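You operate a simulated robot arm through the tools that you are given. There is no shell and no other tool. Be economical: measure what you need, move in short steps, check, and stop when the job is done.

You run a simulated two-armed robot. Do the job below in one go: nothing can be reset, and whatever is moved stays where it is left.

## Task
On the service bench top, fold the cloth in half.

It is judged by the outcome, as a careful person would: the job done as asked, and still so three seconds after it is handed in. It fails if anything else is knocked over, pushed out of place, dropped, spilled or broken. Flat cloth is picked up by pressing the open fingertips on it (5 to 10 N) and closing them slowly along it; thin cloth reads only 2 to 8 mm in the jaws.

## Robot
Two 7-joint arms with two-finger parallel grippers on one trunk, on a base that drives. Base frame: it is fixed to the floor where the robot stands at the start and does not move with it; the origin is under the middle of the robot, x ahead of it, y to its left, z up; the surface under the hand at the start is at about z = 0.8. Readings come in m, degrees, newtons and seconds.
The left shoulder is at the start at [0.232, 0.171, 1.001], the right one opposite. Places, roughly: service bench top [0.7, -0.3, 0.8]. Payload 4.4 kg a hand.
Tool frame (each hand has its own): the origin (TCP) lies between the finger pads and is the grasp point; the fingertips stand 0.023 m ahead of it; z points along the fingers, y is the line along which they close. The gripper opens to 0.094 m. The fingers are 0.038 m wide and 0.01 m thick; the gripper's body (0.054 by 0.096 m) begins 0.039 m behind the TCP.
Orientation is told as [roll, pitch, yaw] about the base's x, y, z axes, in that order, counted from this pose: with the fingers straight down and closing along the base's y, the tool's x points along the base's -x, its y along +y and its z along -z.

## Interface
- The arms move only by the tool send_rows. It takes "left_commands", "right_commands" or both (then of equal length, played together; a hand with none holds still); each is one flat list of numbers, 7 for each row, row after row: the shift along the tool's x, y, z in units of 200 mm (1.0 is 200 mm), then the turn, a rotation vector about the tool's x, y, z in units of 120 degrees (1.0 is 120 degrees), then the finger opening in m, from 0 to 0.094. In form: [dx, dy, dz, wx, wy, wz, fingers, dx, dy, dz, wx, wy, wz, fingers, ...]. A call has 1 to 10 rows; each row is the pose to reach, as a shift and turn from the pose commanded when the call began, along the tool's axes at that moment. A call with a number of a shift or a turn outside -1 to 1 is refused whole. A row lasts 0.2 s, in which the tool goes at most 0.05 m and 8.6 degrees; a call with a longer step from one row to the next is refused whole, and so is a gripper value outside its range. Where a pose cannot be reached the arm comes as near as it can. A force on the tool above 40 N (or 10 N above the force at the start of the call, whichever is more), or a blocked arm, ends the call early, and 0.2 s more pass. Each finger travels about 0.072 m/s and halts on what it meets, pressing with about 24 N; the grip force reading is that of the motor and also rises with nothing between the fingers. The clock runs only during rows and for 0.2 s after the last one: add rows that repeat a pose to give the fingers time. It gives the time, the measured TCP pose, the force on the tool (base axes), the opening and the grip force at its end, in the units of the frame above (readings bear some noise), with the torque about the TCP (base axes, N m) and any sound that the robot's microphone picked up, and new pictures: "show" is both (left out), scene, wrist or none (wrist: the cameras of the hands that moved).
- Cameras (640 x 400 px; columns grow to the right, rows downward): "scene" is now at [0.369, -0.0009, 1.0823]; the picture's right is [-0.11, -0.99, 0.00], its down [-0.70, 0.08, -0.71] and it looks along [0.71, -0.08, -0.70] (base axes); focal length 214 px, centre (320, 200). "left" rides on the left gripper at [0.086, -0.016, -0.074] in its tool frame; the picture's right is [0.18, 0.98, 0.00], its down [-0.58, 0.11, -0.81] and it looks along [-0.79, 0.15, 0.59] (tool axes); focal length 243 px, centre (320, 200). "right" rides on the right gripper at [0.086, 0.016, -0.074] in its tool frame; the picture's right is [-0.18, 0.98, 0.00], its down [-0.58, -0.11, -0.81] and it looks along [-0.79, -0.15, 0.59] (tool axes); focal length 243 px, centre (320, 200). There is no depth. A picture from a camera that has moved, and an enlarged one, comes with that camera's place and axes in the base frame and with its lens. The place of the scene camera against the robot may be out by one fixed shift of up to 0.025 m in any direction.
- slide_trunk(by): slides the trunk up (or, below 0, down) by that many m; the arms and the scene camera ride with it, the base frame stays. It gives what a move gives, with no picture.
- roll_base(legs): drives the robot by 1 to 6 legs, each [ahead, left, turn to the left] in m, m and degrees, along the robot's own axes; the way and the turn of a leg run together, so that a leg with both is an arc; at most 1.5 m and 180 degrees a leg. The arms and the cameras ride along, it lands a little off, and it stops where it bumps. It gives what a move gives, and a new picture of the scene camera.
- pan_tilt(pan, tilt): turns the head with the scene camera to pan (to the left, within 80 degrees either way) and tilt (down, from -29 to 69), counted from straight ahead of the robot. It gives what a move gives, and a new picture of the scene camera.
- zoom(camera, box): a new picture of the part [left, top, right, bottom] of that camera's present view, enlarged. It takes no simulated time.
- close_job(): hands the job in; it is judged then, once.

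Go step by step. Nothing tells you exact positions but the pictures and the camera data: compare them with the known pose of the tool, close in by small moves and look again before you grip or let go. The budget is 120 turns and 260 pictures, counting those below and the enlarged ones. Unless the task says otherwise, let go and move clear before handing in, and close with one line.

The tools are called after "Request:" by a JSON object that holds its "op" and its "data". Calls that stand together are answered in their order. send_rows: Moves the arms, as the interface text tells. Its arguments: {"type":"object","properties":{"left_commands":{"type":"array"},"right_commands":{"type":"array"},"show":{"type":"string","enum":["both","scene","wrist","none"]}},"required":[]} The other tools are called the same way: slide_trunk (by) slides the trunk up or down; roll_base (legs) drives the base; pan_tilt (pan, tilt) turns the head that bears the scene camera; zoom (camera, box) takes an enlarged picture of a part of a camera's view; close_job () hands the job in.

At the start:

```text
t: 0.0
left_eef_pos: [0.5356, 0.1666, 0.9625]
left_orientation: [0.0, 0.1, 0.0]
left_contact_force: [-0.1, 0.6, -0.5]
left_wrist_torque: [0.01, 0.02, -0.01]
left_finger_gap: 0.0939
left_gripper_force: 0.1
right_eef_pos: [0.5906, -0.2385, 0.9882]
right_orientation: [0.0, -0.1, 0.0]
right_contact_force: [0.1, 0.3, -0.2]
right_wrist_torque: [0.0, 0.02, 0.01]
right_finger_gap: 0.0941
right_gripper_force: 0.0
trunk travel left (down, up): [-0.025, 0.363]
robot x, y, heading: [0.0002, 0.0047, 0.1]
head pan, tilt: [-6.2, 44.5]
```

scene: 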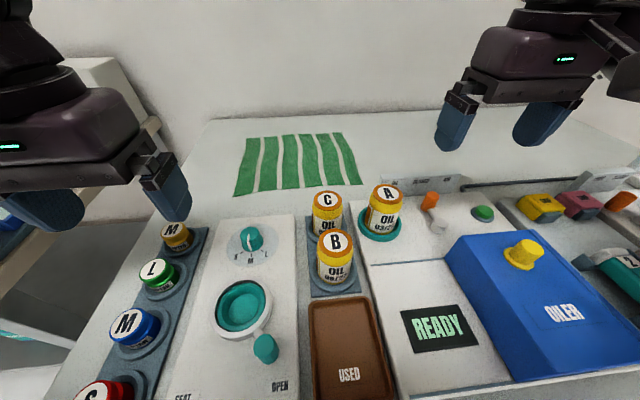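
right: 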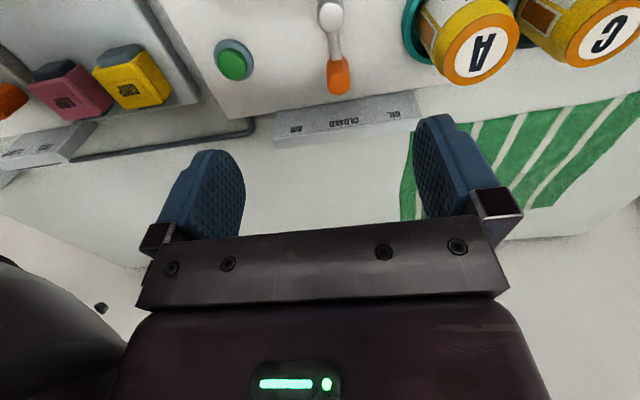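
left: 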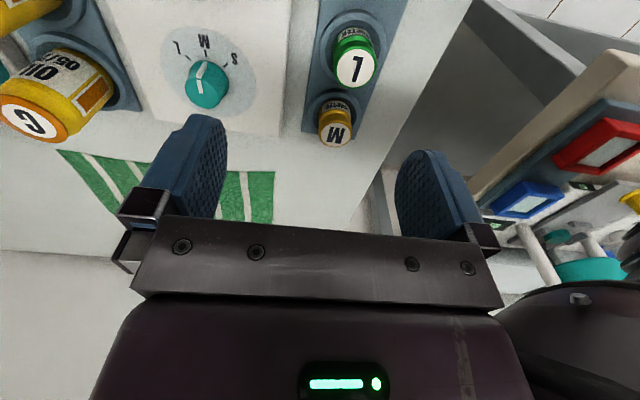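

The striped cloth lies flat beyond the bottles, at about x 0.70–0.92 and y -0.12 to 0.135. I plan to grip its two near corners and fold them to the far edge. First I'll bring both hands over those corners, turned outward, for a closer look.

Request:
{"op": "send_rows", "data": {"left_commands": [-0.092, -0.008, 0, 0, 0, 0.07, 0.094, -0.184, -0.016, 0, 0, 0, 0.14, 0.094, -0.276, -0.024, 0, 0, 0, 0.21, 0.094, -0.368, -0.032, 0, 0, 0, 0.28, 0.094, -0.46, -0.04, 0, 0, 0, 0.35, 0.094, -0.552, -0.048, 0, 0, 0, 0.42, 0.094, -0.644, -0.056, 0, 0, 0, 0.49, 0.094, -0.736, -0.064, 0, 0, 0, 0.56, 0.094, -0.828, -0.072, 0, 0, 0, 0.63, 0.094, -0.92, -0.08, 0, 0, 0, 0.7, 0.094], "right_commands": [-0.065, 0.044, 0.01, 0, 0, -0.07, 0.094, -0.13, 0.088, 0.02, 0, 0, -0.14, 0.094, -0.195, 0.132, 0.03, 0, 0, -0.21, 0.094, -0.26, 0.176, 0.04, 0, 0, -0.28, 0.094, -0.325, 0.22, 0.05, 0, 0, -0.35, 0.094, -0.39, 0.264, 0.06, 0, 0, -0.42, 0.094, -0.455, 0.308, 0.07, 0, 0, -0.49, 0.094, -0.52, 0.352, 0.08, 0, 0, -0.56, 0.094, -0.585, 0.396, 0.09, 0, 0, -0.63, 0.094, -0.65, 0.44, 0.1, 0, 0, -0.7, 0.094]}}

```text
t: 2.2
left_eef_pos: [0.72, 0.1519, 0.9617]
left_orientation: [-0.1, 0.1, -84.1]
left_contact_force: [0.6, 0.9, 0.6]
left_wrist_torque: [0.0, -0.03, 0.01]
left_finger_gap: 0.0941
left_gripper_force: 0.0
right_eef_pos: [0.7214, -0.1499, 0.9672]
right_orientation: [0.0, -0.1, 84.1]
right_contact_force: [0.2, 0.4, -0.2]
right_wrist_torque: [-0.01, 0.0, -0.01]
right_finger_gap: 0.0937
right_gripper_force: 0.1
trunk travel left (down, up): [-0.025, 0.363]
robot x, y, heading: [-0.0014, 0.0007, 0.0]
head pan, tilt: [-6.2, 44.5]
camera scene: at [0.3693, -0.0008, 1.0821], right [-0.11, -0.99, 0.0], down [-0.7, 0.08, -0.71], along [0.71, -0.08, -0.7], focal length 214 px, centre (320, 200)
camera right: at [0.6967, -0.2347, 1.0415], right [-0.96, 0.28, 0.0], down [0.17, 0.57, 0.81], along [0.23, 0.77, -0.59], focal length 243 px, centre (320, 200)
camera left: at [0.6937, 0.2373, 1.0348], right [0.96, 0.28, 0.0], down [0.17, -0.57, 0.81], along [0.23, -0.77, -0.59], focal length 243 px, centre (320, 200)
```

scene: 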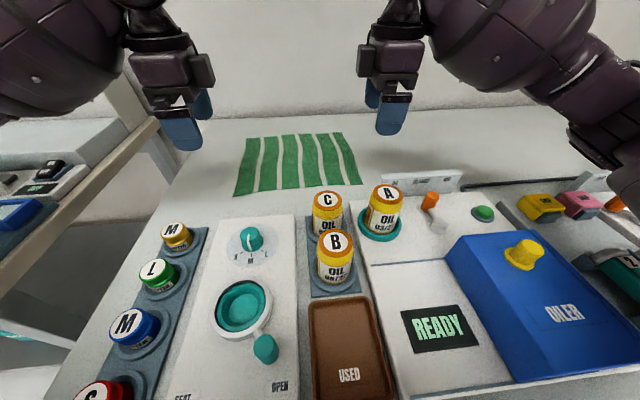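
right: 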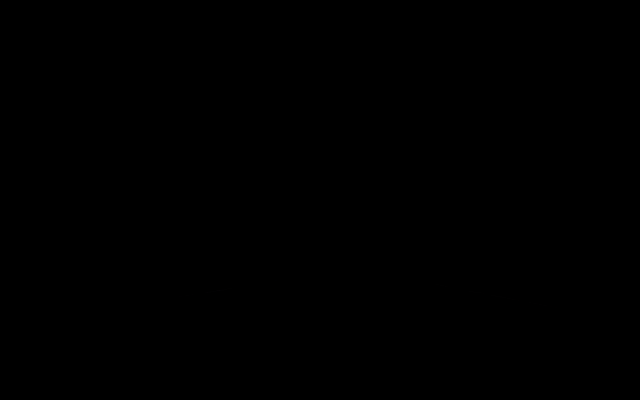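
left: 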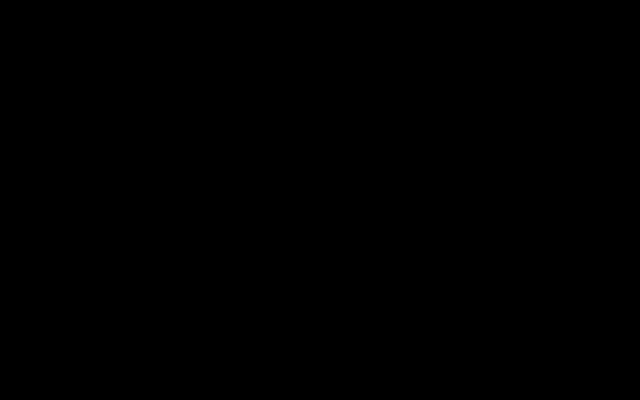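

The hands got where I sent them, but both wrist pictures came back black. I'll take new ones before going on.

Request:
{"op": "zoom", "data": {"camera": "left", "box": [0, 0, 640, 400]}}

Request:
{"op": "zoom", "data": {"camera": "right", "box": [0, 0, 640, 400]}}

Request:
{"op": "zoom", "data": {"camera": "scene", "box": [140, 40, 460, 240]}}

```text
1.00 times, centred on (320, 200) of left (not enlarged: the box is as wide or as high as the picture)
camera zoom: at [0.6937, 0.2373, 1.0348], right [0.96, 0.28, 0.0], down [0.17, -0.57, 0.81], along [0.23, -0.77, -0.59], focal length 243 px, centre (320, 200)
```

zoom: 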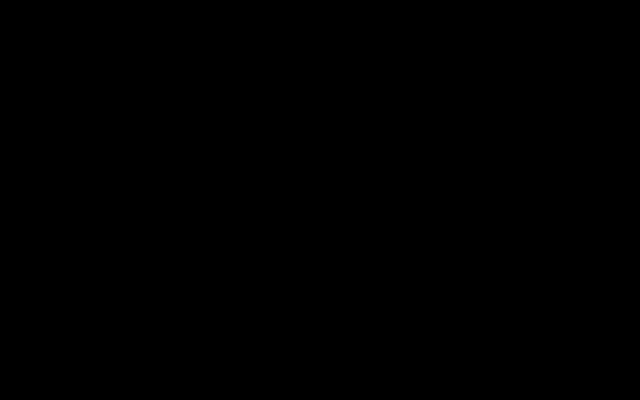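

```text
1.00 times, centred on (320, 200) of right (not enlarged: the box is as wide or as high as the picture)
camera zoom: at [0.6967, -0.2347, 1.0415], right [-0.96, 0.28, 0.0], down [0.17, 0.57, 0.81], along [0.23, 0.77, -0.59], focal length 243 px, centre (320, 200)
```

zoom: 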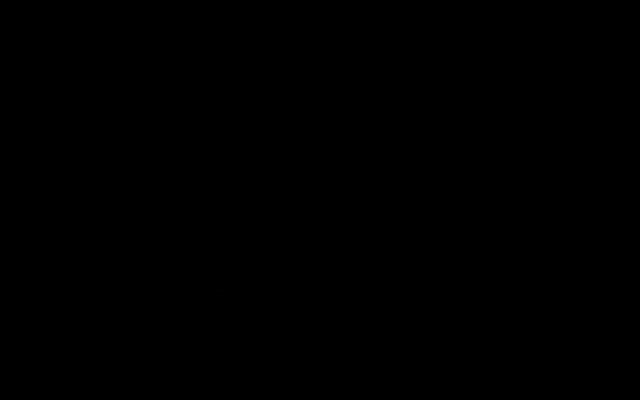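

```text
2.00 times, centred on (300, 140) of scene
camera zoom: at [0.3693, -0.0008, 1.0821], right [-0.11, -0.99, 0.0], down [-0.7, 0.08, -0.71], along [0.71, -0.08, -0.7], focal length 429 px, centre (360, 320)
```

zoom: 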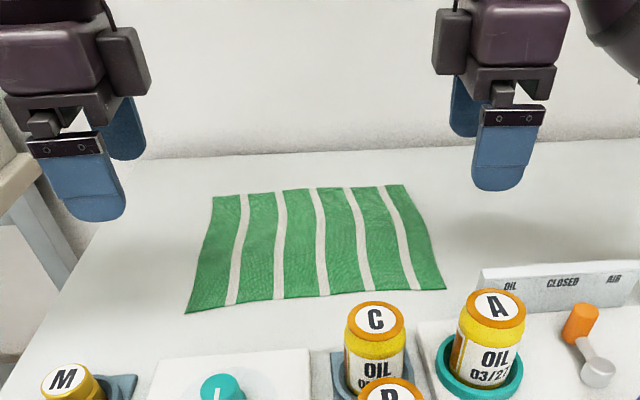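

The wrist cameras are staying dark, so I'm relying on the scene camera. Checked against the visible fingertips, it really sits at about (0.387, -0.009, 1.101). That puts the cloth at x 0.725–0.966 and y -0.14 to 0.132, with a wall at about x 1.08. Next I'll test the far reach in the air.

Request:
{"op": "send_rows", "data": {"left_commands": [-0.026, 0.123, 0.04, 0, 0, 0.012, 0.094, -0.051, 0.246, 0.08, 0, 0, 0.024, 0.094, -0.077, 0.369, 0.12, 0, 0, 0.036, 0.094, -0.103, 0.492, 0.16, 0, 0, 0.049, 0.094, -0.128, 0.615, 0.2, 0, 0, 0.049, 0.094, -0.154, 0.738, 0.25, 0, 0, 0.049, 0.094, -0.18, 0.861, 0.3, 0, 0, 0.049, 0.094, -0.205, 0.985, 0.3, 0, 0, 0.049, 0.094], "right_commands": [-0.026, -0.123, 0.04, 0, 0, -0.012, 0.094, -0.051, -0.246, 0.08, 0, 0, -0.024, 0.094, -0.077, -0.369, 0.12, 0, 0, -0.036, 0.094, -0.103, -0.492, 0.16, 0, 0, -0.049, 0.094, -0.128, -0.615, 0.2, 0, 0, -0.049, 0.094, -0.154, -0.738, 0.25, 0, 0, -0.049, 0.094, -0.18, -0.861, 0.3, 0, 0, -0.049, 0.094, -0.205, -0.985, 0.3, 0, 0, -0.049, 0.094], "show": "both"}}

```text
t: 4.0
left_eef_pos: [0.9202, 0.1288, 0.9041]
left_orientation: [0.0, 0.0, -89.9]
left_contact_force: [-0.1, 0.6, 0.1]
left_wrist_torque: [-0.01, -0.01, -0.01]
left_finger_gap: 0.0939
left_gripper_force: 0.1
right_eef_pos: [0.9204, -0.1287, 0.9074]
right_orientation: [0.1, 0.1, 89.9]
right_contact_force: [0.0, 0.6, 0.0]
right_wrist_torque: [0.0, -0.01, -0.01]
right_finger_gap: 0.0938
right_gripper_force: 0.0
trunk travel left (down, up): [-0.025, 0.363]
robot x, y, heading: [-0.0018, -0.0014, 0.2]
head pan, tilt: [-6.2, 44.5]
camera scene: at [0.3688, -0.0008, 1.0824], right [-0.11, -0.99, 0.0], down [-0.7, 0.08, -0.71], along [0.71, -0.08, -0.7], focal length 214 px, centre (320, 200)
camera right: at [0.9047, -0.2165, 0.9813], right [-0.98, 0.19, 0.0], down [0.11, 0.58, 0.81], along [0.15, 0.79, -0.59], focal length 243 px, centre (320, 200)
camera left: at [0.9038, 0.216, 0.9773], right [0.98, 0.19, 0.0], down [0.11, -0.58, 0.81], along [0.15, -0.79, -0.59], focal length 243 px, centre (320, 200)
```

scene: 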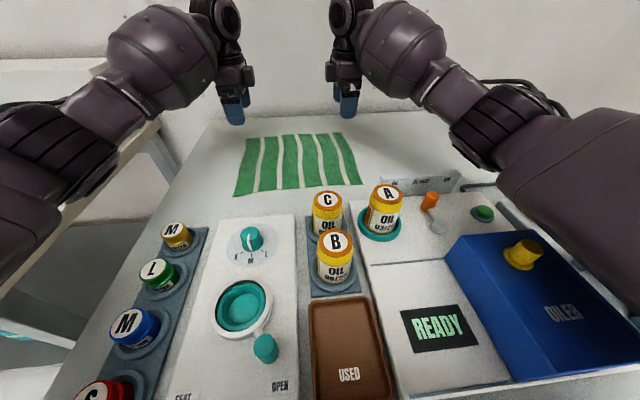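
right: 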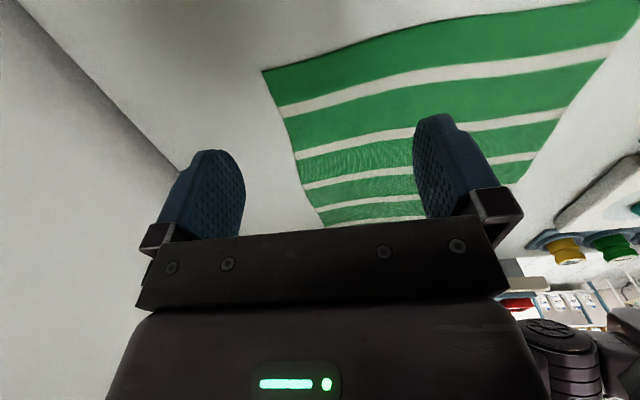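
left: 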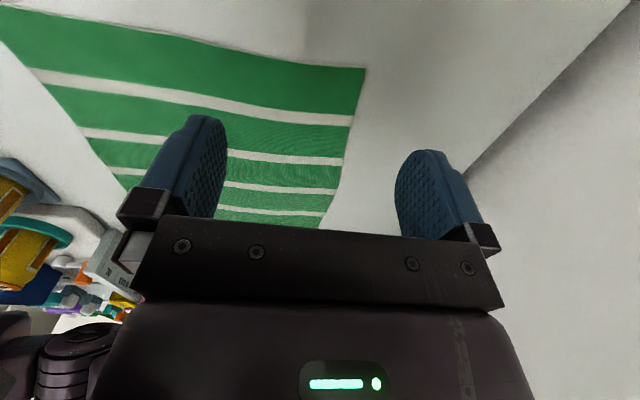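

The reach is fine and the wrist cameras work again. They agree on the far edge at about x 0.957 and y ±0.14. Next I'll bring both hands low over the near corners with the fingers partly closed.

Request:
{"op": "send_rows", "data": {"left_commands": [-0.01, -0.104, 0.02, 0, 0, 0, 0.08, -0.02, -0.208, 0.04, 0, 0, 0, 0.07, -0.03, -0.312, 0.06, 0, 0, 0, 0.06, -0.04, -0.416, 0.08, 0, 0, 0, 0.05, -0.05, -0.52, 0.1, 0, 0, 0, 0.04, -0.06, -0.624, 0.12, 0, 0, 0, 0.034, -0.07, -0.728, 0.14, 0, 0, 0, 0.034, -0.08, -0.831, 0.17, 0, 0, 0, 0.034], "right_commands": [-0.006, 0.103, 0.023, 0, 0, 0, 0.08, -0.012, 0.206, 0.046, 0, 0, 0, 0.07, -0.018, 0.308, 0.07, 0, 0, 0, 0.06, -0.025, 0.411, 0.094, 0, 0, 0, 0.05, -0.031, 0.514, 0.117, 0, 0, 0, 0.04, -0.037, 0.617, 0.14, 0, 0, 0, 0.034, -0.043, 0.72, 0.164, 0, 0, 0, 0.034, -0.05, 0.822, 0.187, 0, 0, 0, 0.034]}}

Request:
{"op": "zoom", "data": {"camera": "scene", "box": [200, 80, 400, 205]}}

```text
t: 5.8
left_eef_pos: [0.7534, 0.1285, 0.8704]
left_orientation: [0.4, -0.5, -89.4]
left_contact_force: [-0.6, 0.1, -0.3]
left_wrist_torque: [-0.01, 0.02, 0.02]
left_finger_gap: 0.0339
left_gripper_force: 0.0
right_eef_pos: [0.7565, -0.1024, 0.8783]
right_orientation: [-0.7, 0.2, 90.8]
right_contact_force: [-0.4, 0.5, -0.3]
right_wrist_torque: [0.04, 0.01, -0.03]
right_finger_gap: 0.0342
right_gripper_force: 0.1
trunk travel left (down, up): [-0.025, 0.363]
robot x, y, heading: [0.001, 0.0017, 0.3]
head pan, tilt: [-6.2, 44.5]
camera scene: at [0.3682, 0.0132, 1.084], right [-0.1, -0.99, 0.01], down [-0.7, 0.06, -0.71], along [0.71, -0.08, -0.7], focal length 214 px, centre (320, 200)
camera right: at [0.7408, -0.1886, 0.9527], right [-0.99, 0.17, -0.01], down [0.09, 0.59, 0.81], along [0.14, 0.79, -0.59], focal length 243 px, centre (320, 200)
camera left: at [0.7347, 0.2164, 0.9434], right [0.98, 0.19, 0.0], down [0.11, -0.57, 0.81], along [0.16, -0.8, -0.58], focal length 243 px, centre (320, 200)
```

scene: 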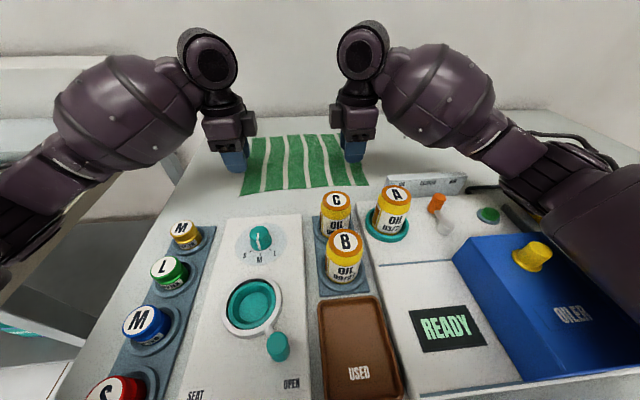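
right: 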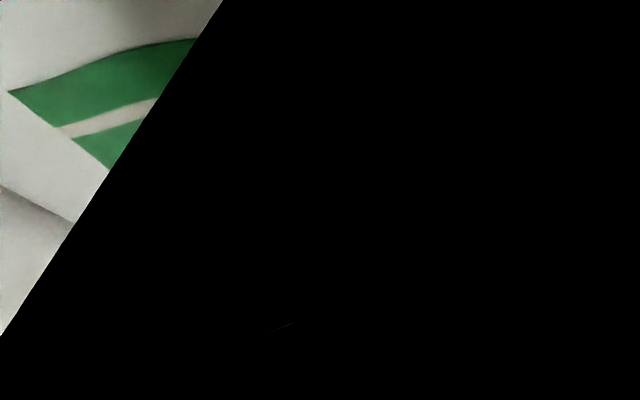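
left: 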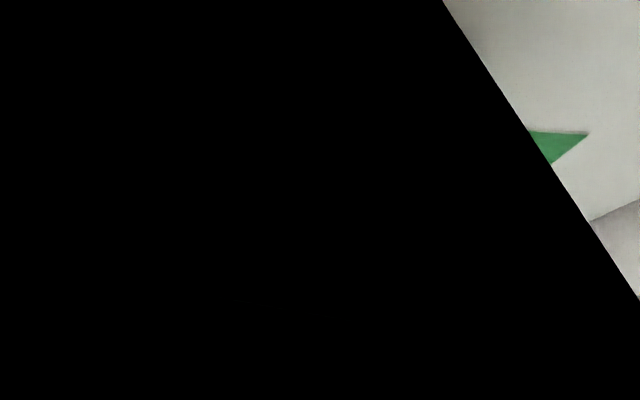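

```text
3.20 times, centred on (300, 142) of scene
camera zoom: at [0.3682, 0.0132, 1.084], right [-0.1, -0.99, 0.01], down [-0.7, 0.06, -0.71], along [0.71, -0.08, -0.7], focal length 686 px, centre (384, 384)
```

zoom: 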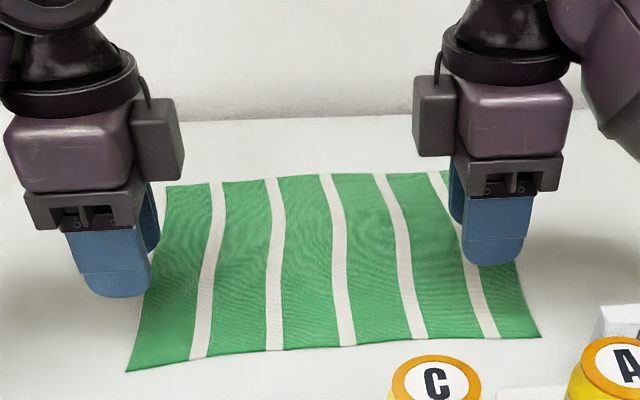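

Both hands and the head have shifted about 15 mm toward +y, as if the trunk swayed or is leaning on something. I'll hold still and see whether it settles.

Request:
{"op": "send_rows", "data": {"left_commands": [0, 0, 0, 0, 0, 0, 0.034, 0, 0, 0, 0, 0, 0, 0.034, 0, 0, 0, 0, 0, 0, 0.034], "right_commands": [0, 0, 0, 0, 0, 0, 0.034, 0, 0, 0, 0, 0, 0, 0.034, 0, 0, 0, 0, 0, 0, 0.034], "show": "none"}}

Request:
{"op": "zoom", "data": {"camera": "scene", "box": [0, 0, 640, 400]}}

```text
t: 6.6
left_eef_pos: [0.753, 0.1283, 0.869]
left_orientation: [0.1, -0.6, -89.4]
left_contact_force: [-0.1, -0.2, 0.0]
left_wrist_torque: [-0.02, 0.02, 0.02]
left_finger_gap: 0.034
left_gripper_force: 0.1
right_eef_pos: [0.7568, -0.1011, 0.8773]
right_orientation: [-0.6, 0.3, 90.8]
right_contact_force: [-0.5, 0.4, 0.9]
right_wrist_torque: [-0.01, -0.02, -0.01]
right_finger_gap: 0.0337
right_gripper_force: 0.0
trunk travel left (down, up): [-0.025, 0.363]
robot x, y, heading: [0.0003, -0.0018, 0.3]
head pan, tilt: [-6.2, 44.5]
```

```text
1.00 times, centred on (320, 200) of scene (not enlarged: the box is as wide or as high as the picture)
camera zoom: at [0.3677, 0.013, 1.0833], right [-0.1, -0.99, 0.01], down [-0.7, 0.06, -0.72], along [0.71, -0.08, -0.7], focal length 214 px, centre (320, 200)
```

zoom: 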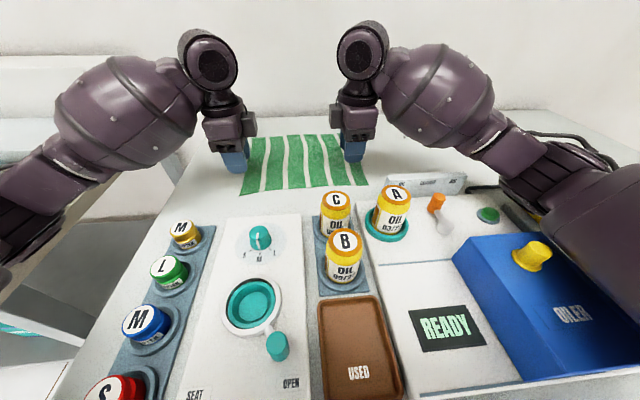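

The lean is steady, so an elbow, probably the right one near the oiler, must be pressing on something low. I'll lift the hands, then raise the trunk so the elbows work higher.

Request:
{"op": "send_rows", "data": {"left_commands": [0, 0, -0.1, 0, 0, 0, 0.034, 0, 0, -0.2, 0, 0, 0, 0.034], "right_commands": [0, 0, -0.1, 0, 0, 0, 0.034, 0, 0, -0.2, 0, 0, 0, 0.034], "show": "none"}}

Request:
{"op": "slide_trunk", "data": {"by": 0.15}}

Request:
{"op": "zoom", "data": {"camera": "scene", "box": [0, 0, 640, 400]}}

```text
t: 7.2
left_eef_pos: [0.7537, 0.1111, 0.9078]
left_orientation: [0.1, -0.1, -90.1]
left_contact_force: [0.5, 0.0, -0.2]
left_wrist_torque: [0.01, -0.01, -0.03]
left_finger_gap: 0.0339
left_gripper_force: 0.1
right_eef_pos: [0.7515, -0.1251, 0.9095]
right_orientation: [0.2, 0.2, 89.5]
right_contact_force: [1.0, 0.4, -0.2]
right_wrist_torque: [-0.01, -0.01, -0.02]
right_finger_gap: 0.034
right_gripper_force: 0.1
trunk travel left (down, up): [-0.025, 0.363]
robot x, y, heading: [0.0018, 0.0014, -0.2]
head pan, tilt: [-6.2, 44.5]
```

```text
t: 8.9
left_eef_pos: [0.7557, 0.1144, 1.055]
left_orientation: [-0.2, 0.0, -89.9]
left_contact_force: [-0.7, -0.4, 0.2]
left_wrist_torque: [0.01, -0.01, 0.0]
left_finger_gap: 0.034
left_gripper_force: 0.1
right_eef_pos: [0.757, -0.1193, 1.0578]
right_orientation: [0.3, 0.1, 89.8]
right_contact_force: [-0.1, 0.4, -0.5]
right_wrist_torque: [-0.03, 0.05, -0.02]
right_finger_gap: 0.0341
right_gripper_force: 0.0
trunk travel left (down, up): [-0.175, 0.213]
robot x, y, heading: [-0.0002, 0.0017, 0.2]
head pan, tilt: [-6.2, 44.5]
```

```text
1.00 times, centred on (320, 200) of scene (not enlarged: the box is as wide or as high as the picture)
camera zoom: at [0.2309, -0.0009, 1.2654], right [-0.11, -0.99, 0.0], down [-0.7, 0.08, -0.71], along [0.71, -0.08, -0.7], focal length 214 px, centre (320, 200)
```

zoom: 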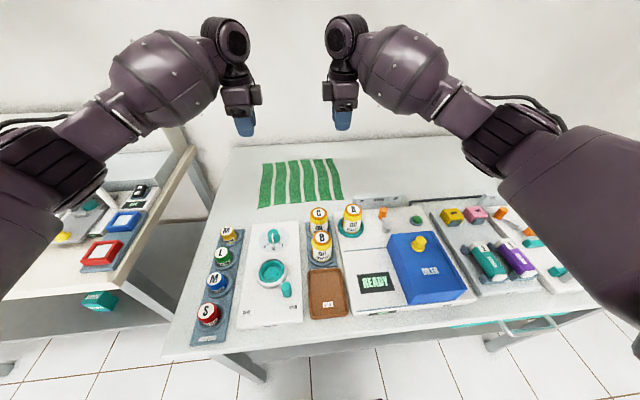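

The lean is gone, everything is standing, and the elbows are higher. I'll lower the hands over the near corners again and check for any lean.

Request:
{"op": "send_rows", "data": {"left_commands": [0, 0, 0.15, 0, 0, 0, 0.034, 0, 0, 0.3, 0, 0, 0, 0.034, 0, 0, 0.45, 0, 0, 0, 0.034, 0, 0, 0.6, 0, 0, 0, 0.034, 0, 0, 0.75, 0, 0, 0, 0.034, 0, 0, 0.9, 0, 0, 0, 0.034, 0, 0, 0.92, 0, 0, 0, 0.034], "right_commands": [0, 0, 0.15, 0, 0, 0, 0.034, 0, 0, 0.3, 0, 0, 0, 0.034, 0, 0, 0.45, 0, 0, 0, 0.034, 0, 0, 0.6, 0, 0, 0, 0.034, 0, 0, 0.75, 0, 0, 0, 0.034, 0, 0, 0.9, 0, 0, 0, 0.034, 0, 0, 0.93, 0, 0, 0, 0.034], "show": "both"}}

Request:
{"op": "zoom", "data": {"camera": "scene", "box": [220, 110, 380, 210]}}

```text
t: 10.6
left_eef_pos: [0.7548, 0.112, 0.8749]
left_orientation: [0.1, 0.0, -89.9]
left_contact_force: [-0.1, 0.7, -1.1]
left_wrist_torque: [-0.04, 0.05, 0.0]
left_finger_gap: 0.0341
left_gripper_force: 0.0
right_eef_pos: [0.7575, -0.1182, 0.8745]
right_orientation: [0.0, 0.0, 89.9]
right_contact_force: [-0.1, -0.4, 0.4]
right_wrist_torque: [0.0, 0.0, -0.01]
right_finger_gap: 0.0339
right_gripper_force: 0.1
trunk travel left (down, up): [-0.175, 0.213]
robot x, y, heading: [-0.0007, -0.0018, 0.1]
head pan, tilt: [-6.2, 44.5]
camera scene: at [0.2286, -0.0009, 1.2665], right [-0.11, -0.99, 0.0], down [-0.7, 0.08, -0.71], along [0.71, -0.08, -0.7], focal length 214 px, centre (320, 200)
camera right: at [0.7415, -0.2056, 0.9491], right [-0.98, 0.19, 0.0], down [0.11, 0.58, 0.81], along [0.15, 0.79, -0.59], focal length 243 px, centre (320, 200)
camera left: at [0.7357, 0.1998, 0.9483], right [0.98, 0.19, 0.0], down [0.11, -0.58, 0.81], along [0.15, -0.79, -0.59], focal length 243 px, centre (320, 200)
```

scene: 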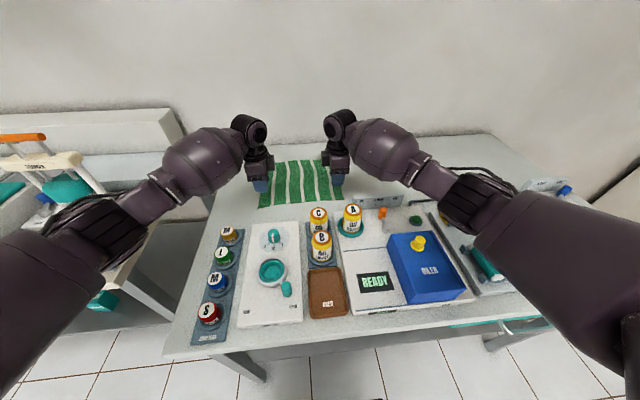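
right: 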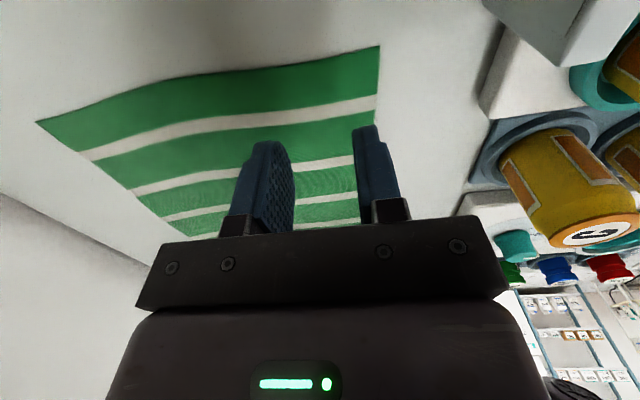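
left: 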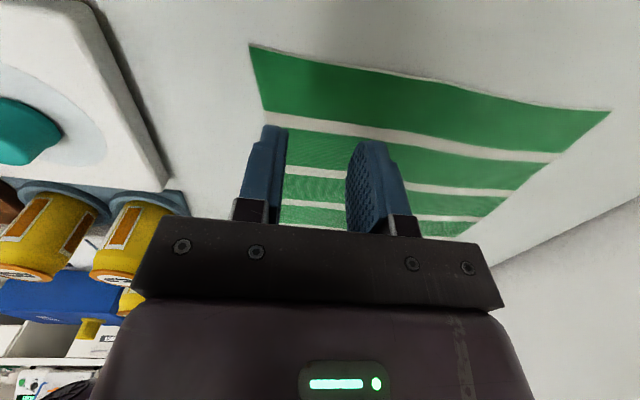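

```text
4.00 times, centred on (300, 160) of scene
camera zoom: at [0.2286, -0.0009, 1.2665], right [-0.11, -0.99, 0.0], down [-0.7, 0.08, -0.71], along [0.71, -0.08, -0.7], focal length 858 px, centre (400, 360)
```

zoom: 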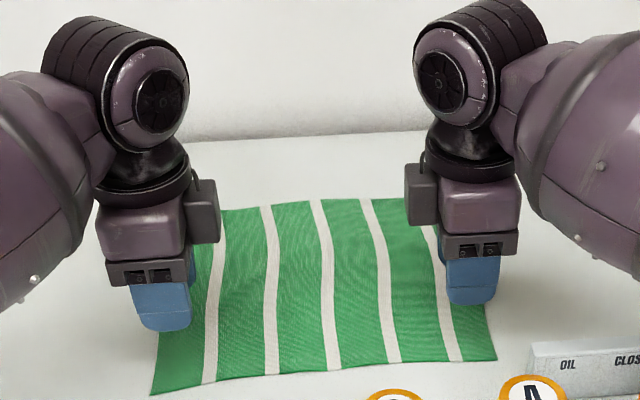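

The corners are clear now: near-left (0.709, 0.137), near-right (0.720, -0.142), far-left (0.950, 0.140) and far-right (0.960, -0.139). I'll shift to about 3 cm inside each near edge and go down to just above the cloth.

Request:
{"op": "send_rows", "data": {"left_commands": [0, -0.04, 0.05, 0, 0, 0, 0.03, 0, -0.085, 0.1, 0, 0, 0, 0.03, 0, -0.085, 0.15, 0, 0, 0, 0.03, 0, -0.085, 0.2, 0, 0, 0, 0.03, 0, -0.085, 0.23, 0, 0, 0, 0.03], "right_commands": [0, 0.02, 0.05, 0, 0, 0, 0.03, 0, 0.045, 0.1, 0, 0, 0, 0.03, 0, 0.045, 0.15, 0, 0, 0, 0.03, 0, 0.045, 0.2, 0, 0, 0, 0.03, 0, 0.045, 0.23, 0, 0, 0, 0.03], "show": "both"}}

```text
t: 11.8
left_eef_pos: [0.7381, 0.1144, 0.8284]
left_orientation: [0.1, 0.0, -89.9]
left_contact_force: [0.6, 0.2, 0.5]
left_wrist_torque: [0.01, 0.03, 0.01]
left_finger_gap: 0.03
left_gripper_force: 0.1
right_eef_pos: [0.7454, -0.1209, 0.8272]
right_orientation: [0.0, 0.1, 89.9]
right_contact_force: [-0.4, -0.8, 0.0]
right_wrist_torque: [-0.04, 0.02, 0.01]
right_finger_gap: 0.0298
right_gripper_force: 0.0
trunk travel left (down, up): [-0.175, 0.213]
robot x, y, heading: [-0.0047, -0.0004, -0.1]
head pan, tilt: [-6.2, 44.5]
camera scene: at [0.2293, -0.0009, 1.2662], right [-0.11, -0.99, 0.0], down [-0.7, 0.08, -0.71], along [0.71, -0.08, -0.7], focal length 214 px, centre (320, 200)
camera right: at [0.73, -0.207, 0.9021], right [-0.98, 0.19, 0.0], down [0.11, 0.58, 0.81], along [0.15, 0.79, -0.59], focal length 243 px, centre (320, 200)
camera left: at [0.7201, 0.2022, 0.9022], right [0.98, 0.19, 0.0], down [0.11, -0.58, 0.81], along [0.15, -0.79, -0.59], focal length 243 px, centre (320, 200)
```

scene: 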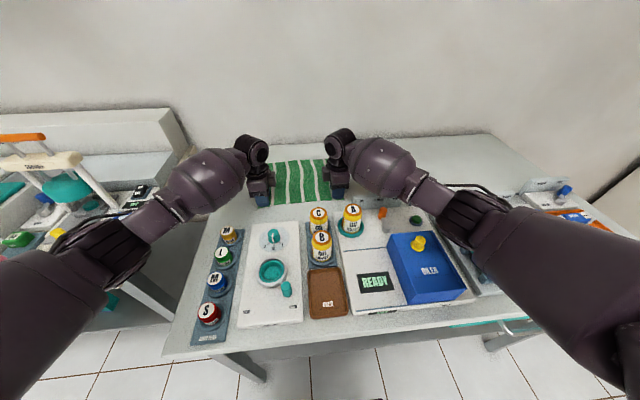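
right: 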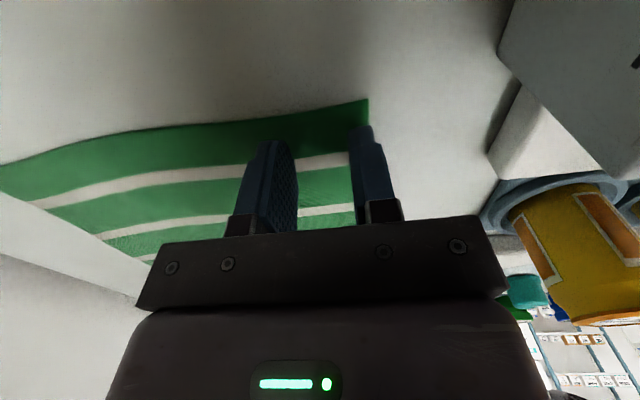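
left: 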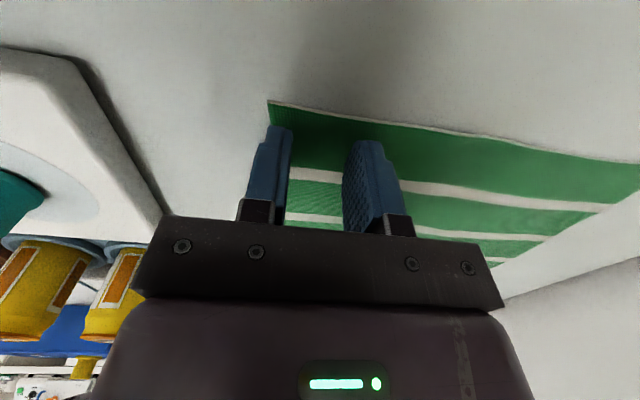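

The fingers are just inside the near edge and about 5 mm above the cloth. I'll press down in small steps and read the force.

Request:
{"op": "send_rows", "data": {"left_commands": [0, 0, 0.015, 0, 0, 0, 0.03, 0, 0, 0.025, 0, 0, 0, 0.03, 0, 0, 0.025, 0, 0, 0, 0.03], "right_commands": [0, -0.015, 0.01, 0, 0, 0, 0.03, 0, -0.015, 0.02, 0, 0, 0, 0.03, 0, -0.015, 0.02, 0, 0, 0, 0.03], "show": "none"}}

```text
t: 12.6
left_eef_pos: [0.7372, 0.116, 0.8252]
left_orientation: [0.1, -0.1, -89.9]
left_contact_force: [1.5, 0.5, 7.5]
left_wrist_torque: [0.07, 0.05, -0.05]
left_finger_gap: 0.0299
left_gripper_force: 0.1
right_eef_pos: [0.7487, -0.12, 0.8246]
right_orientation: [-0.1, 0.0, 89.8]
right_contact_force: [-0.3, -0.3, 0.7]
right_wrist_torque: [0.01, -0.04, 0.0]
right_finger_gap: 0.0301
right_gripper_force: 0.1
trunk travel left (down, up): [-0.175, 0.213]
robot x, y, heading: [-0.0016, -0.0012, 0.2]
head pan, tilt: [-6.2, 44.5]
```

The left hand presses at 7.5 N and the right is just short of contact. I'll lower the right a little more.

Request:
{"op": "send_rows", "data": {"right_commands": [0, 0, 0.006, 0, 0, 0, 0.03, 0, 0, 0.009, 0, 0, 0, 0.03, 0, 0, 0.009, 0, 0, 0, 0.03], "show": "none"}}

```text
t: 13.3
left_eef_pos: [0.7363, 0.1138, 0.8238]
left_orientation: [0.0, 0.0, -89.8]
left_contact_force: [1.4, 0.6, 7.8]
left_wrist_torque: [0.04, 0.06, 0.01]
left_finger_gap: 0.0297
left_gripper_force: 0.1
right_eef_pos: [0.749, -0.1186, 0.8241]
right_orientation: [-0.1, 0.0, 89.9]
right_contact_force: [0.6, -1.4, 7.4]
right_wrist_torque: [-0.04, 0.1, 0.02]
right_finger_gap: 0.0299
right_gripper_force: 0.2
trunk travel left (down, up): [-0.175, 0.213]
robot x, y, heading: [-0.0019, -0.0005, 0.1]
head pan, tilt: [-6.2, 44.5]
```

Both hands now press at about 7.5 N. I'll close the fingers slowly along the cloth.

Request:
{"op": "send_rows", "data": {"left_commands": [0, 0, 0, 0, 0, 0, 0.027, 0, 0, 0, 0, 0, 0, 0.024, 0, 0, 0, 0, 0, 0, 0.02, 0, 0, 0, 0, 0, 0, 0.016, 0, 0, 0, 0, 0, 0, 0.012, 0, 0, 0, 0, 0, 0, 0.008, 0, 0, 0, 0, 0, 0, 0.004, 0, 0, 0, 0, 0, 0, 0, 0, 0, 0, 0, 0, 0, 0, 0, 0, 0, 0, 0, 0, 0], "right_commands": [0, 0, 0, 0, 0, 0, 0.027, 0, 0, 0, 0, 0, 0, 0.024, 0, 0, 0, 0, 0, 0, 0.02, 0, 0, 0, 0, 0, 0, 0.016, 0, 0, 0, 0, 0, 0, 0.012, 0, 0, 0, 0, 0, 0, 0.008, 0, 0, 0, 0, 0, 0, 0.004, 0, 0, 0, 0, 0, 0, 0, 0, 0, 0, 0, 0, 0, 0, 0, 0, 0, 0, 0, 0, 0], "show": "both"}}

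Request:
{"op": "zoom", "data": {"camera": "scene", "box": [220, 120, 380, 220]}}

```text
t: 15.6
left_eef_pos: [0.7368, 0.1151, 0.8245]
left_orientation: [0.1, 0.0, -89.9]
left_contact_force: [0.9, -0.5, 7.0]
left_wrist_torque: [-0.01, -0.03, -0.01]
left_finger_gap: 0.0021
left_gripper_force: 23.8
right_eef_pos: [0.7476, -0.1178, 0.8249]
right_orientation: [-0.1, 0.0, 89.9]
right_contact_force: [-0.8, 0.3, 13.9]
right_wrist_torque: [-0.01, 0.11, -0.03]
right_finger_gap: 0.007
right_gripper_force: 24.1
trunk travel left (down, up): [-0.175, 0.213]
robot x, y, heading: [-0.0001, -0.0036, 0.2]
head pan, tilt: [-6.2, 44.5]
camera scene: at [0.2273, -0.0007, 1.2667], right [-0.11, -0.99, 0.0], down [-0.7, 0.08, -0.71], along [0.71, -0.08, -0.7], focal length 214 px, centre (320, 200)
camera right: at [0.7321, -0.2052, 0.8987], right [-0.98, 0.19, 0.0], down [0.11, 0.58, 0.81], along [0.15, 0.79, -0.59], focal length 243 px, centre (320, 200)
camera left: at [0.7187, 0.2018, 0.8988], right [0.98, 0.19, 0.0], down [0.11, -0.58, 0.81], along [0.15, -0.79, -0.59], focal length 243 px, centre (320, 200)
```

scene: 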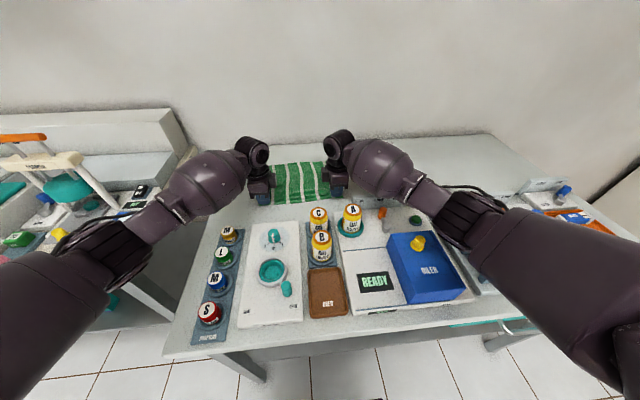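
right: 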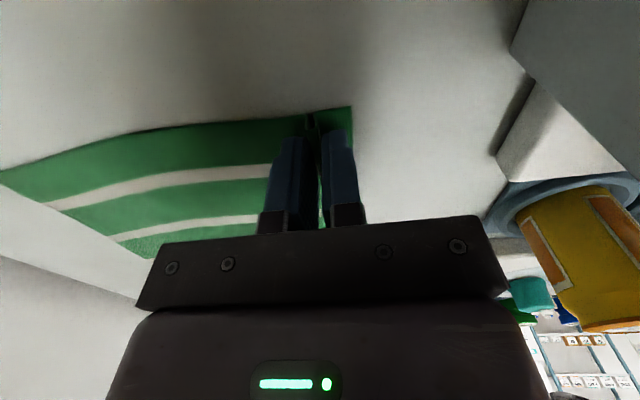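
left: 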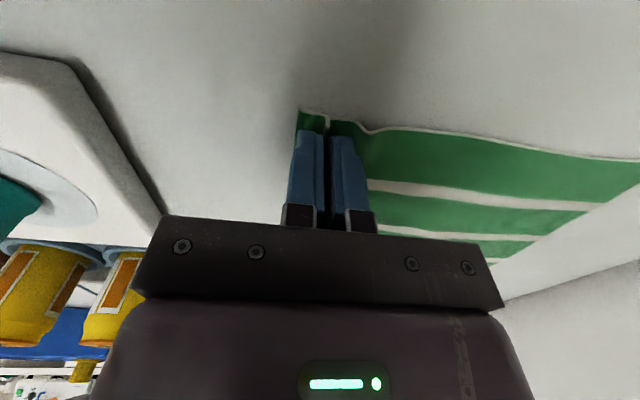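

```text
4.00 times, centred on (300, 170) of scene
camera zoom: at [0.2273, -0.0007, 1.2667], right [-0.11, -0.99, 0.0], down [-0.7, 0.08, -0.71], along [0.71, -0.08, -0.7], focal length 858 px, centre (400, 320)
```

zoom: 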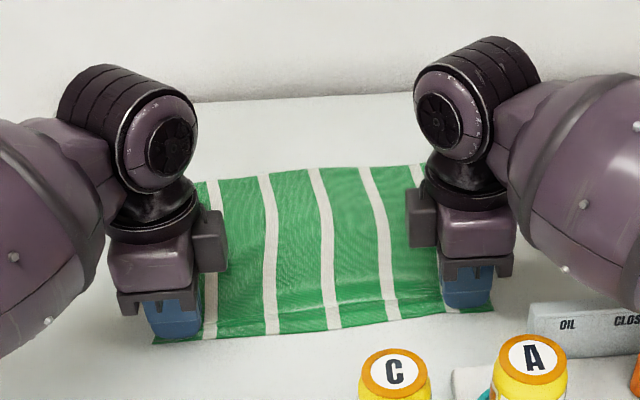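

Both pinches raised a pleat, with gaps of 2 mm on the left and 7 mm on the right. I'll lift about 4 cm, moving a little toward +x, to test the hold.

Request:
{"op": "send_rows", "data": {"left_commands": [0, 0.015, -0.05, 0, 0, 0, 0, 0, 0.03, -0.1, 0, 0, 0, 0, 0, 0.06, -0.15, 0, 0, 0, 0, 0, 0.1, -0.2, 0, 0, 0, 0, 0, 0.1, -0.2, 0, 0, 0, 0], "right_commands": [0, -0.015, -0.05, 0, 0, 0, 0, 0, -0.03, -0.1, 0, 0, 0, 0, 0, -0.06, -0.15, 0, 0, 0, 0, 0, -0.1, -0.2, 0, 0, 0, 0, 0, -0.1, -0.2, 0, 0, 0, 0], "show": "both"}}

Request:
{"op": "zoom", "data": {"camera": "scene", "box": [220, 120, 380, 220]}}

```text
t: 16.8
left_eef_pos: [0.7581, 0.1151, 0.8629]
left_orientation: [0.0, 0.0, -89.9]
left_contact_force: [-0.7, -0.7, -1.3]
left_wrist_torque: [-0.01, 0.0, -0.03]
left_finger_gap: 0.0022
left_gripper_force: 24.2
right_eef_pos: [0.7689, -0.1188, 0.8614]
right_orientation: [0.1, -0.1, 90.0]
right_contact_force: [0.1, -0.1, 0.2]
right_wrist_torque: [-0.02, -0.01, 0.01]
right_finger_gap: 0.0071
right_gripper_force: 23.9
trunk travel left (down, up): [-0.175, 0.213]
robot x, y, heading: [0.0004, -0.0034, 0.0]
head pan, tilt: [-6.2, 44.5]
camera scene: at [0.2295, -0.0008, 1.266], right [-0.11, -0.99, 0.0], down [-0.7, 0.08, -0.71], along [0.71, -0.08, -0.7], focal length 214 px, centre (320, 200)
camera right: at [0.753, -0.2057, 0.9364], right [-0.98, 0.19, 0.0], down [0.11, 0.58, 0.81], along [0.15, 0.79, -0.59], focal length 243 px, centre (320, 200)
camera left: at [0.7409, 0.2022, 0.9371], right [0.98, 0.19, 0.0], down [0.11, -0.58, 0.81], along [0.15, -0.79, -0.59], focal length 243 px, centre (320, 200)
```

scene: 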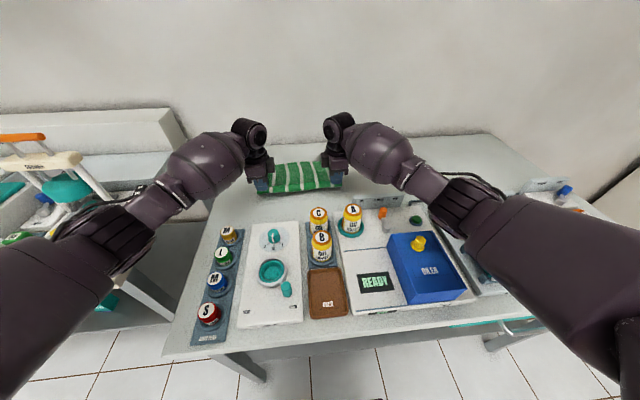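
right: 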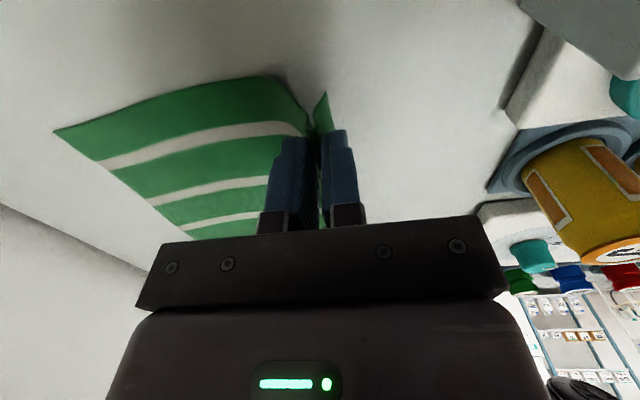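
left: 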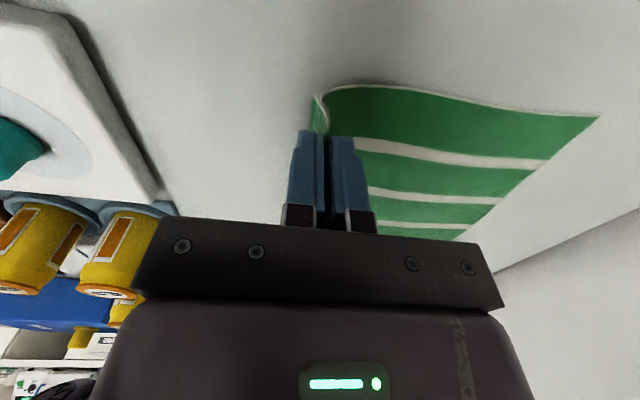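

```text
4.00 times, centred on (300, 170) of scene
camera zoom: at [0.2295, -0.0008, 1.266], right [-0.11, -0.99, 0.0], down [-0.7, 0.08, -0.71], along [0.71, -0.08, -0.7], focal length 858 px, centre (400, 320)
```

zoom: 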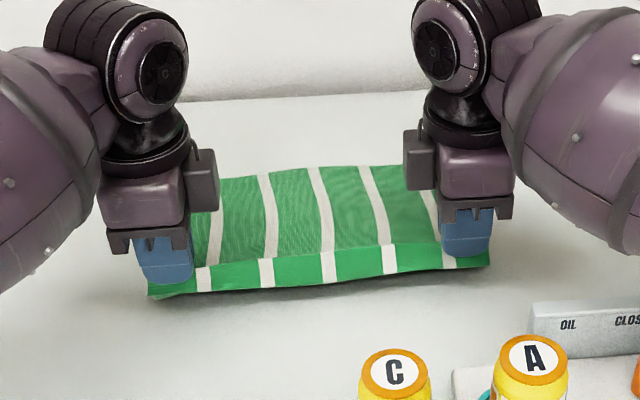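

The hold is good, but about 2.5 cm of hem hangs behind the pinch and would end up tucked back in the fold. I'll lay the edge down again, trailing it out flat, and let go so I can grip right at the edge.

Request:
{"op": "send_rows", "data": {"left_commands": [0, -0.07, 0, 0, 0, 0, 0, 0, -0.15, 0, 0, 0, 0, 0, 0, -0.12, 0.05, 0, 0, 0, 0, 0, -0.09, 0.1, 0, 0, 0, 0, 0, -0.06, 0.15, 0, 0, 0, 0, 0, -0.05, 0.18, 0, 0, 0, 0, 0, -0.05, 0.18, 0, 0, 0, 0.015, 0, -0.05, 0.18, 0, 0, 0, 0.03, 0, -0.05, 0.1, 0, 0, 0, 0.04, 0, -0.05, -0.1, 0, 0, 0, 0.04], "right_commands": [0, 0.07, 0, 0, 0, 0, 0, 0, 0.15, 0, 0, 0, 0, 0, 0, 0.12, 0.05, 0, 0, 0, 0, 0, 0.09, 0.1, 0, 0, 0, 0, 0, 0.06, 0.15, 0, 0, 0, 0, 0, 0.05, 0.17, 0, 0, 0, 0, 0, 0.05, 0.17, 0, 0, 0, 0.015, 0, 0.05, 0.17, 0, 0, 0, 0.03, 0, 0.05, 0.1, 0, 0, 0, 0.04, 0, 0.05, -0.1, 0, 0, 0, 0.04], "show": "both"}}

Request:
{"op": "zoom", "data": {"camera": "scene", "box": [220, 120, 380, 220]}}

```text
t: 18.9
left_eef_pos: [0.7471, 0.1148, 0.8865]
left_orientation: [0.0, 0.1, -89.8]
left_contact_force: [-0.4, 0.9, 0.0]
left_wrist_torque: [0.0, -0.02, -0.04]
left_finger_gap: 0.0402
left_gripper_force: 0.1
right_eef_pos: [0.7551, -0.118, 0.8842]
right_orientation: [-0.1, 0.0, 89.9]
right_contact_force: [0.4, -0.5, 0.4]
right_wrist_torque: [-0.01, -0.03, -0.06]
right_finger_gap: 0.0399
right_gripper_force: 0.0
trunk travel left (down, up): [-0.175, 0.213]
robot x, y, heading: [-0.0006, 0.0016, -0.2]
head pan, tilt: [-6.2, 44.5]
camera scene: at [0.2273, -0.0009, 1.267], right [-0.11, -0.99, 0.0], down [-0.7, 0.08, -0.71], along [0.71, -0.08, -0.7], focal length 214 px, centre (320, 200)
camera right: at [0.7402, -0.205, 0.9589], right [-0.98, 0.19, 0.0], down [0.11, 0.58, 0.81], along [0.15, 0.79, -0.59], focal length 243 px, centre (320, 200)
camera left: at [0.7279, 0.2022, 0.96], right [0.98, 0.19, 0.0], down [0.11, -0.58, 0.81], along [0.15, -0.79, -0.59], focal length 243 px, centre (320, 200)
```

scene: 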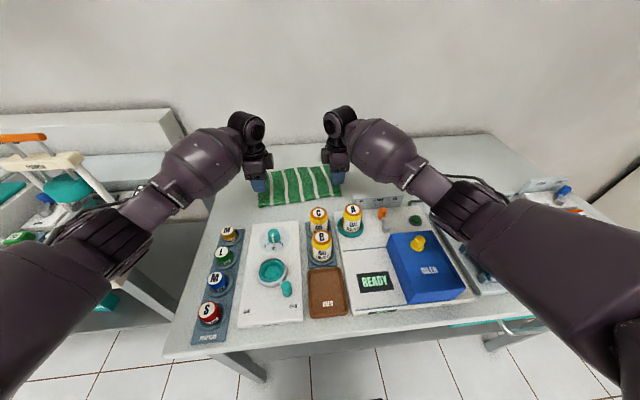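
right: 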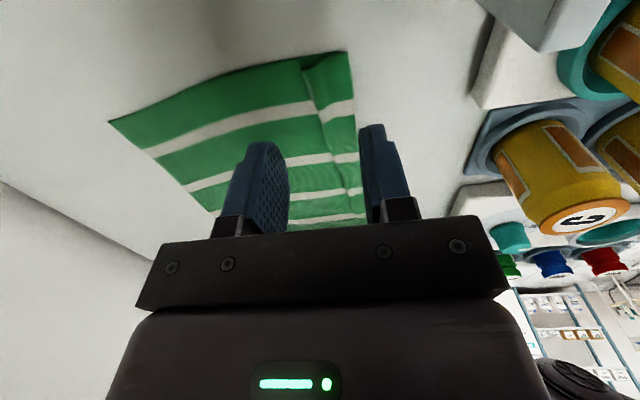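
left: 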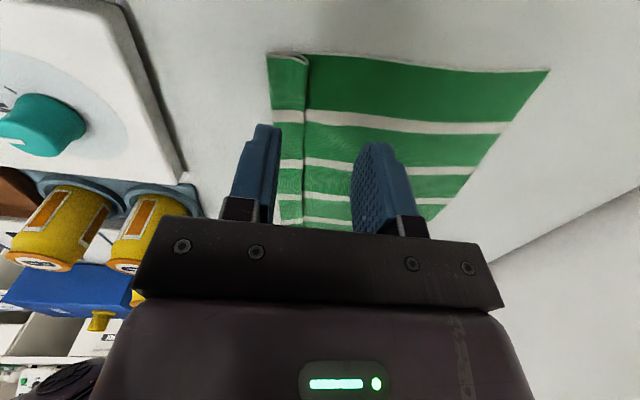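

```text
4.00 times, centred on (300, 170) of scene
camera zoom: at [0.2273, -0.0009, 1.267], right [-0.11, -0.99, 0.0], down [-0.7, 0.08, -0.71], along [0.71, -0.08, -0.7], focal length 858 px, centre (400, 320)
```

zoom: 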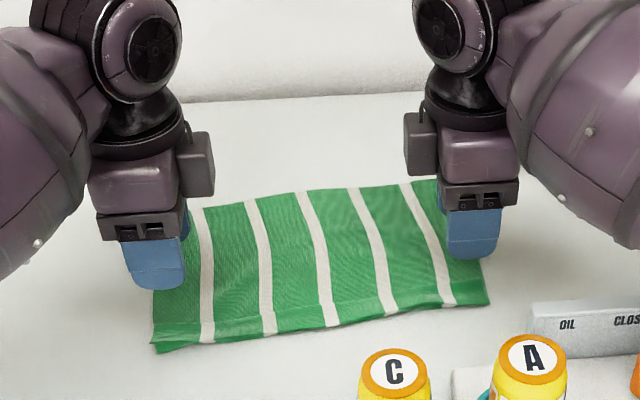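

The cloth slid toward me, and its near hem now holds a flattened pleat: the length reads about 0.18 m instead of 0.24. I'll look closely at that pleat.

Request:
{"op": "zoom", "data": {"camera": "left", "box": [220, 20, 380, 120]}}

Request:
{"op": "zoom", "data": {"camera": "right", "box": [240, 30, 400, 130]}}

```text
4.00 times, centred on (300, 70) of left
camera zoom: at [0.7279, 0.2022, 0.96], right [0.98, 0.19, 0.0], down [0.11, -0.58, 0.81], along [0.15, -0.79, -0.59], focal length 970 px, centre (400, 720)
```

zoom: 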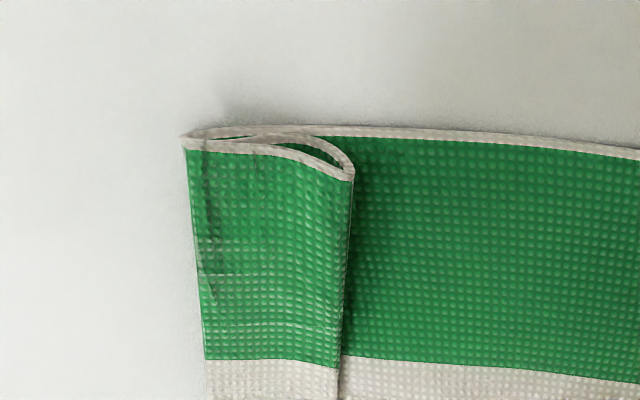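

```text
4.00 times, centred on (320, 80) of right
camera zoom: at [0.7402, -0.205, 0.9589], right [-0.98, 0.19, 0.0], down [0.11, 0.58, 0.81], along [0.15, 0.79, -0.59], focal length 970 px, centre (320, 680)
```

zoom: 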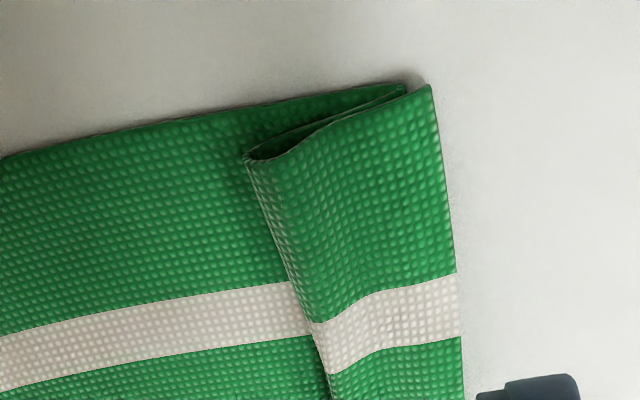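

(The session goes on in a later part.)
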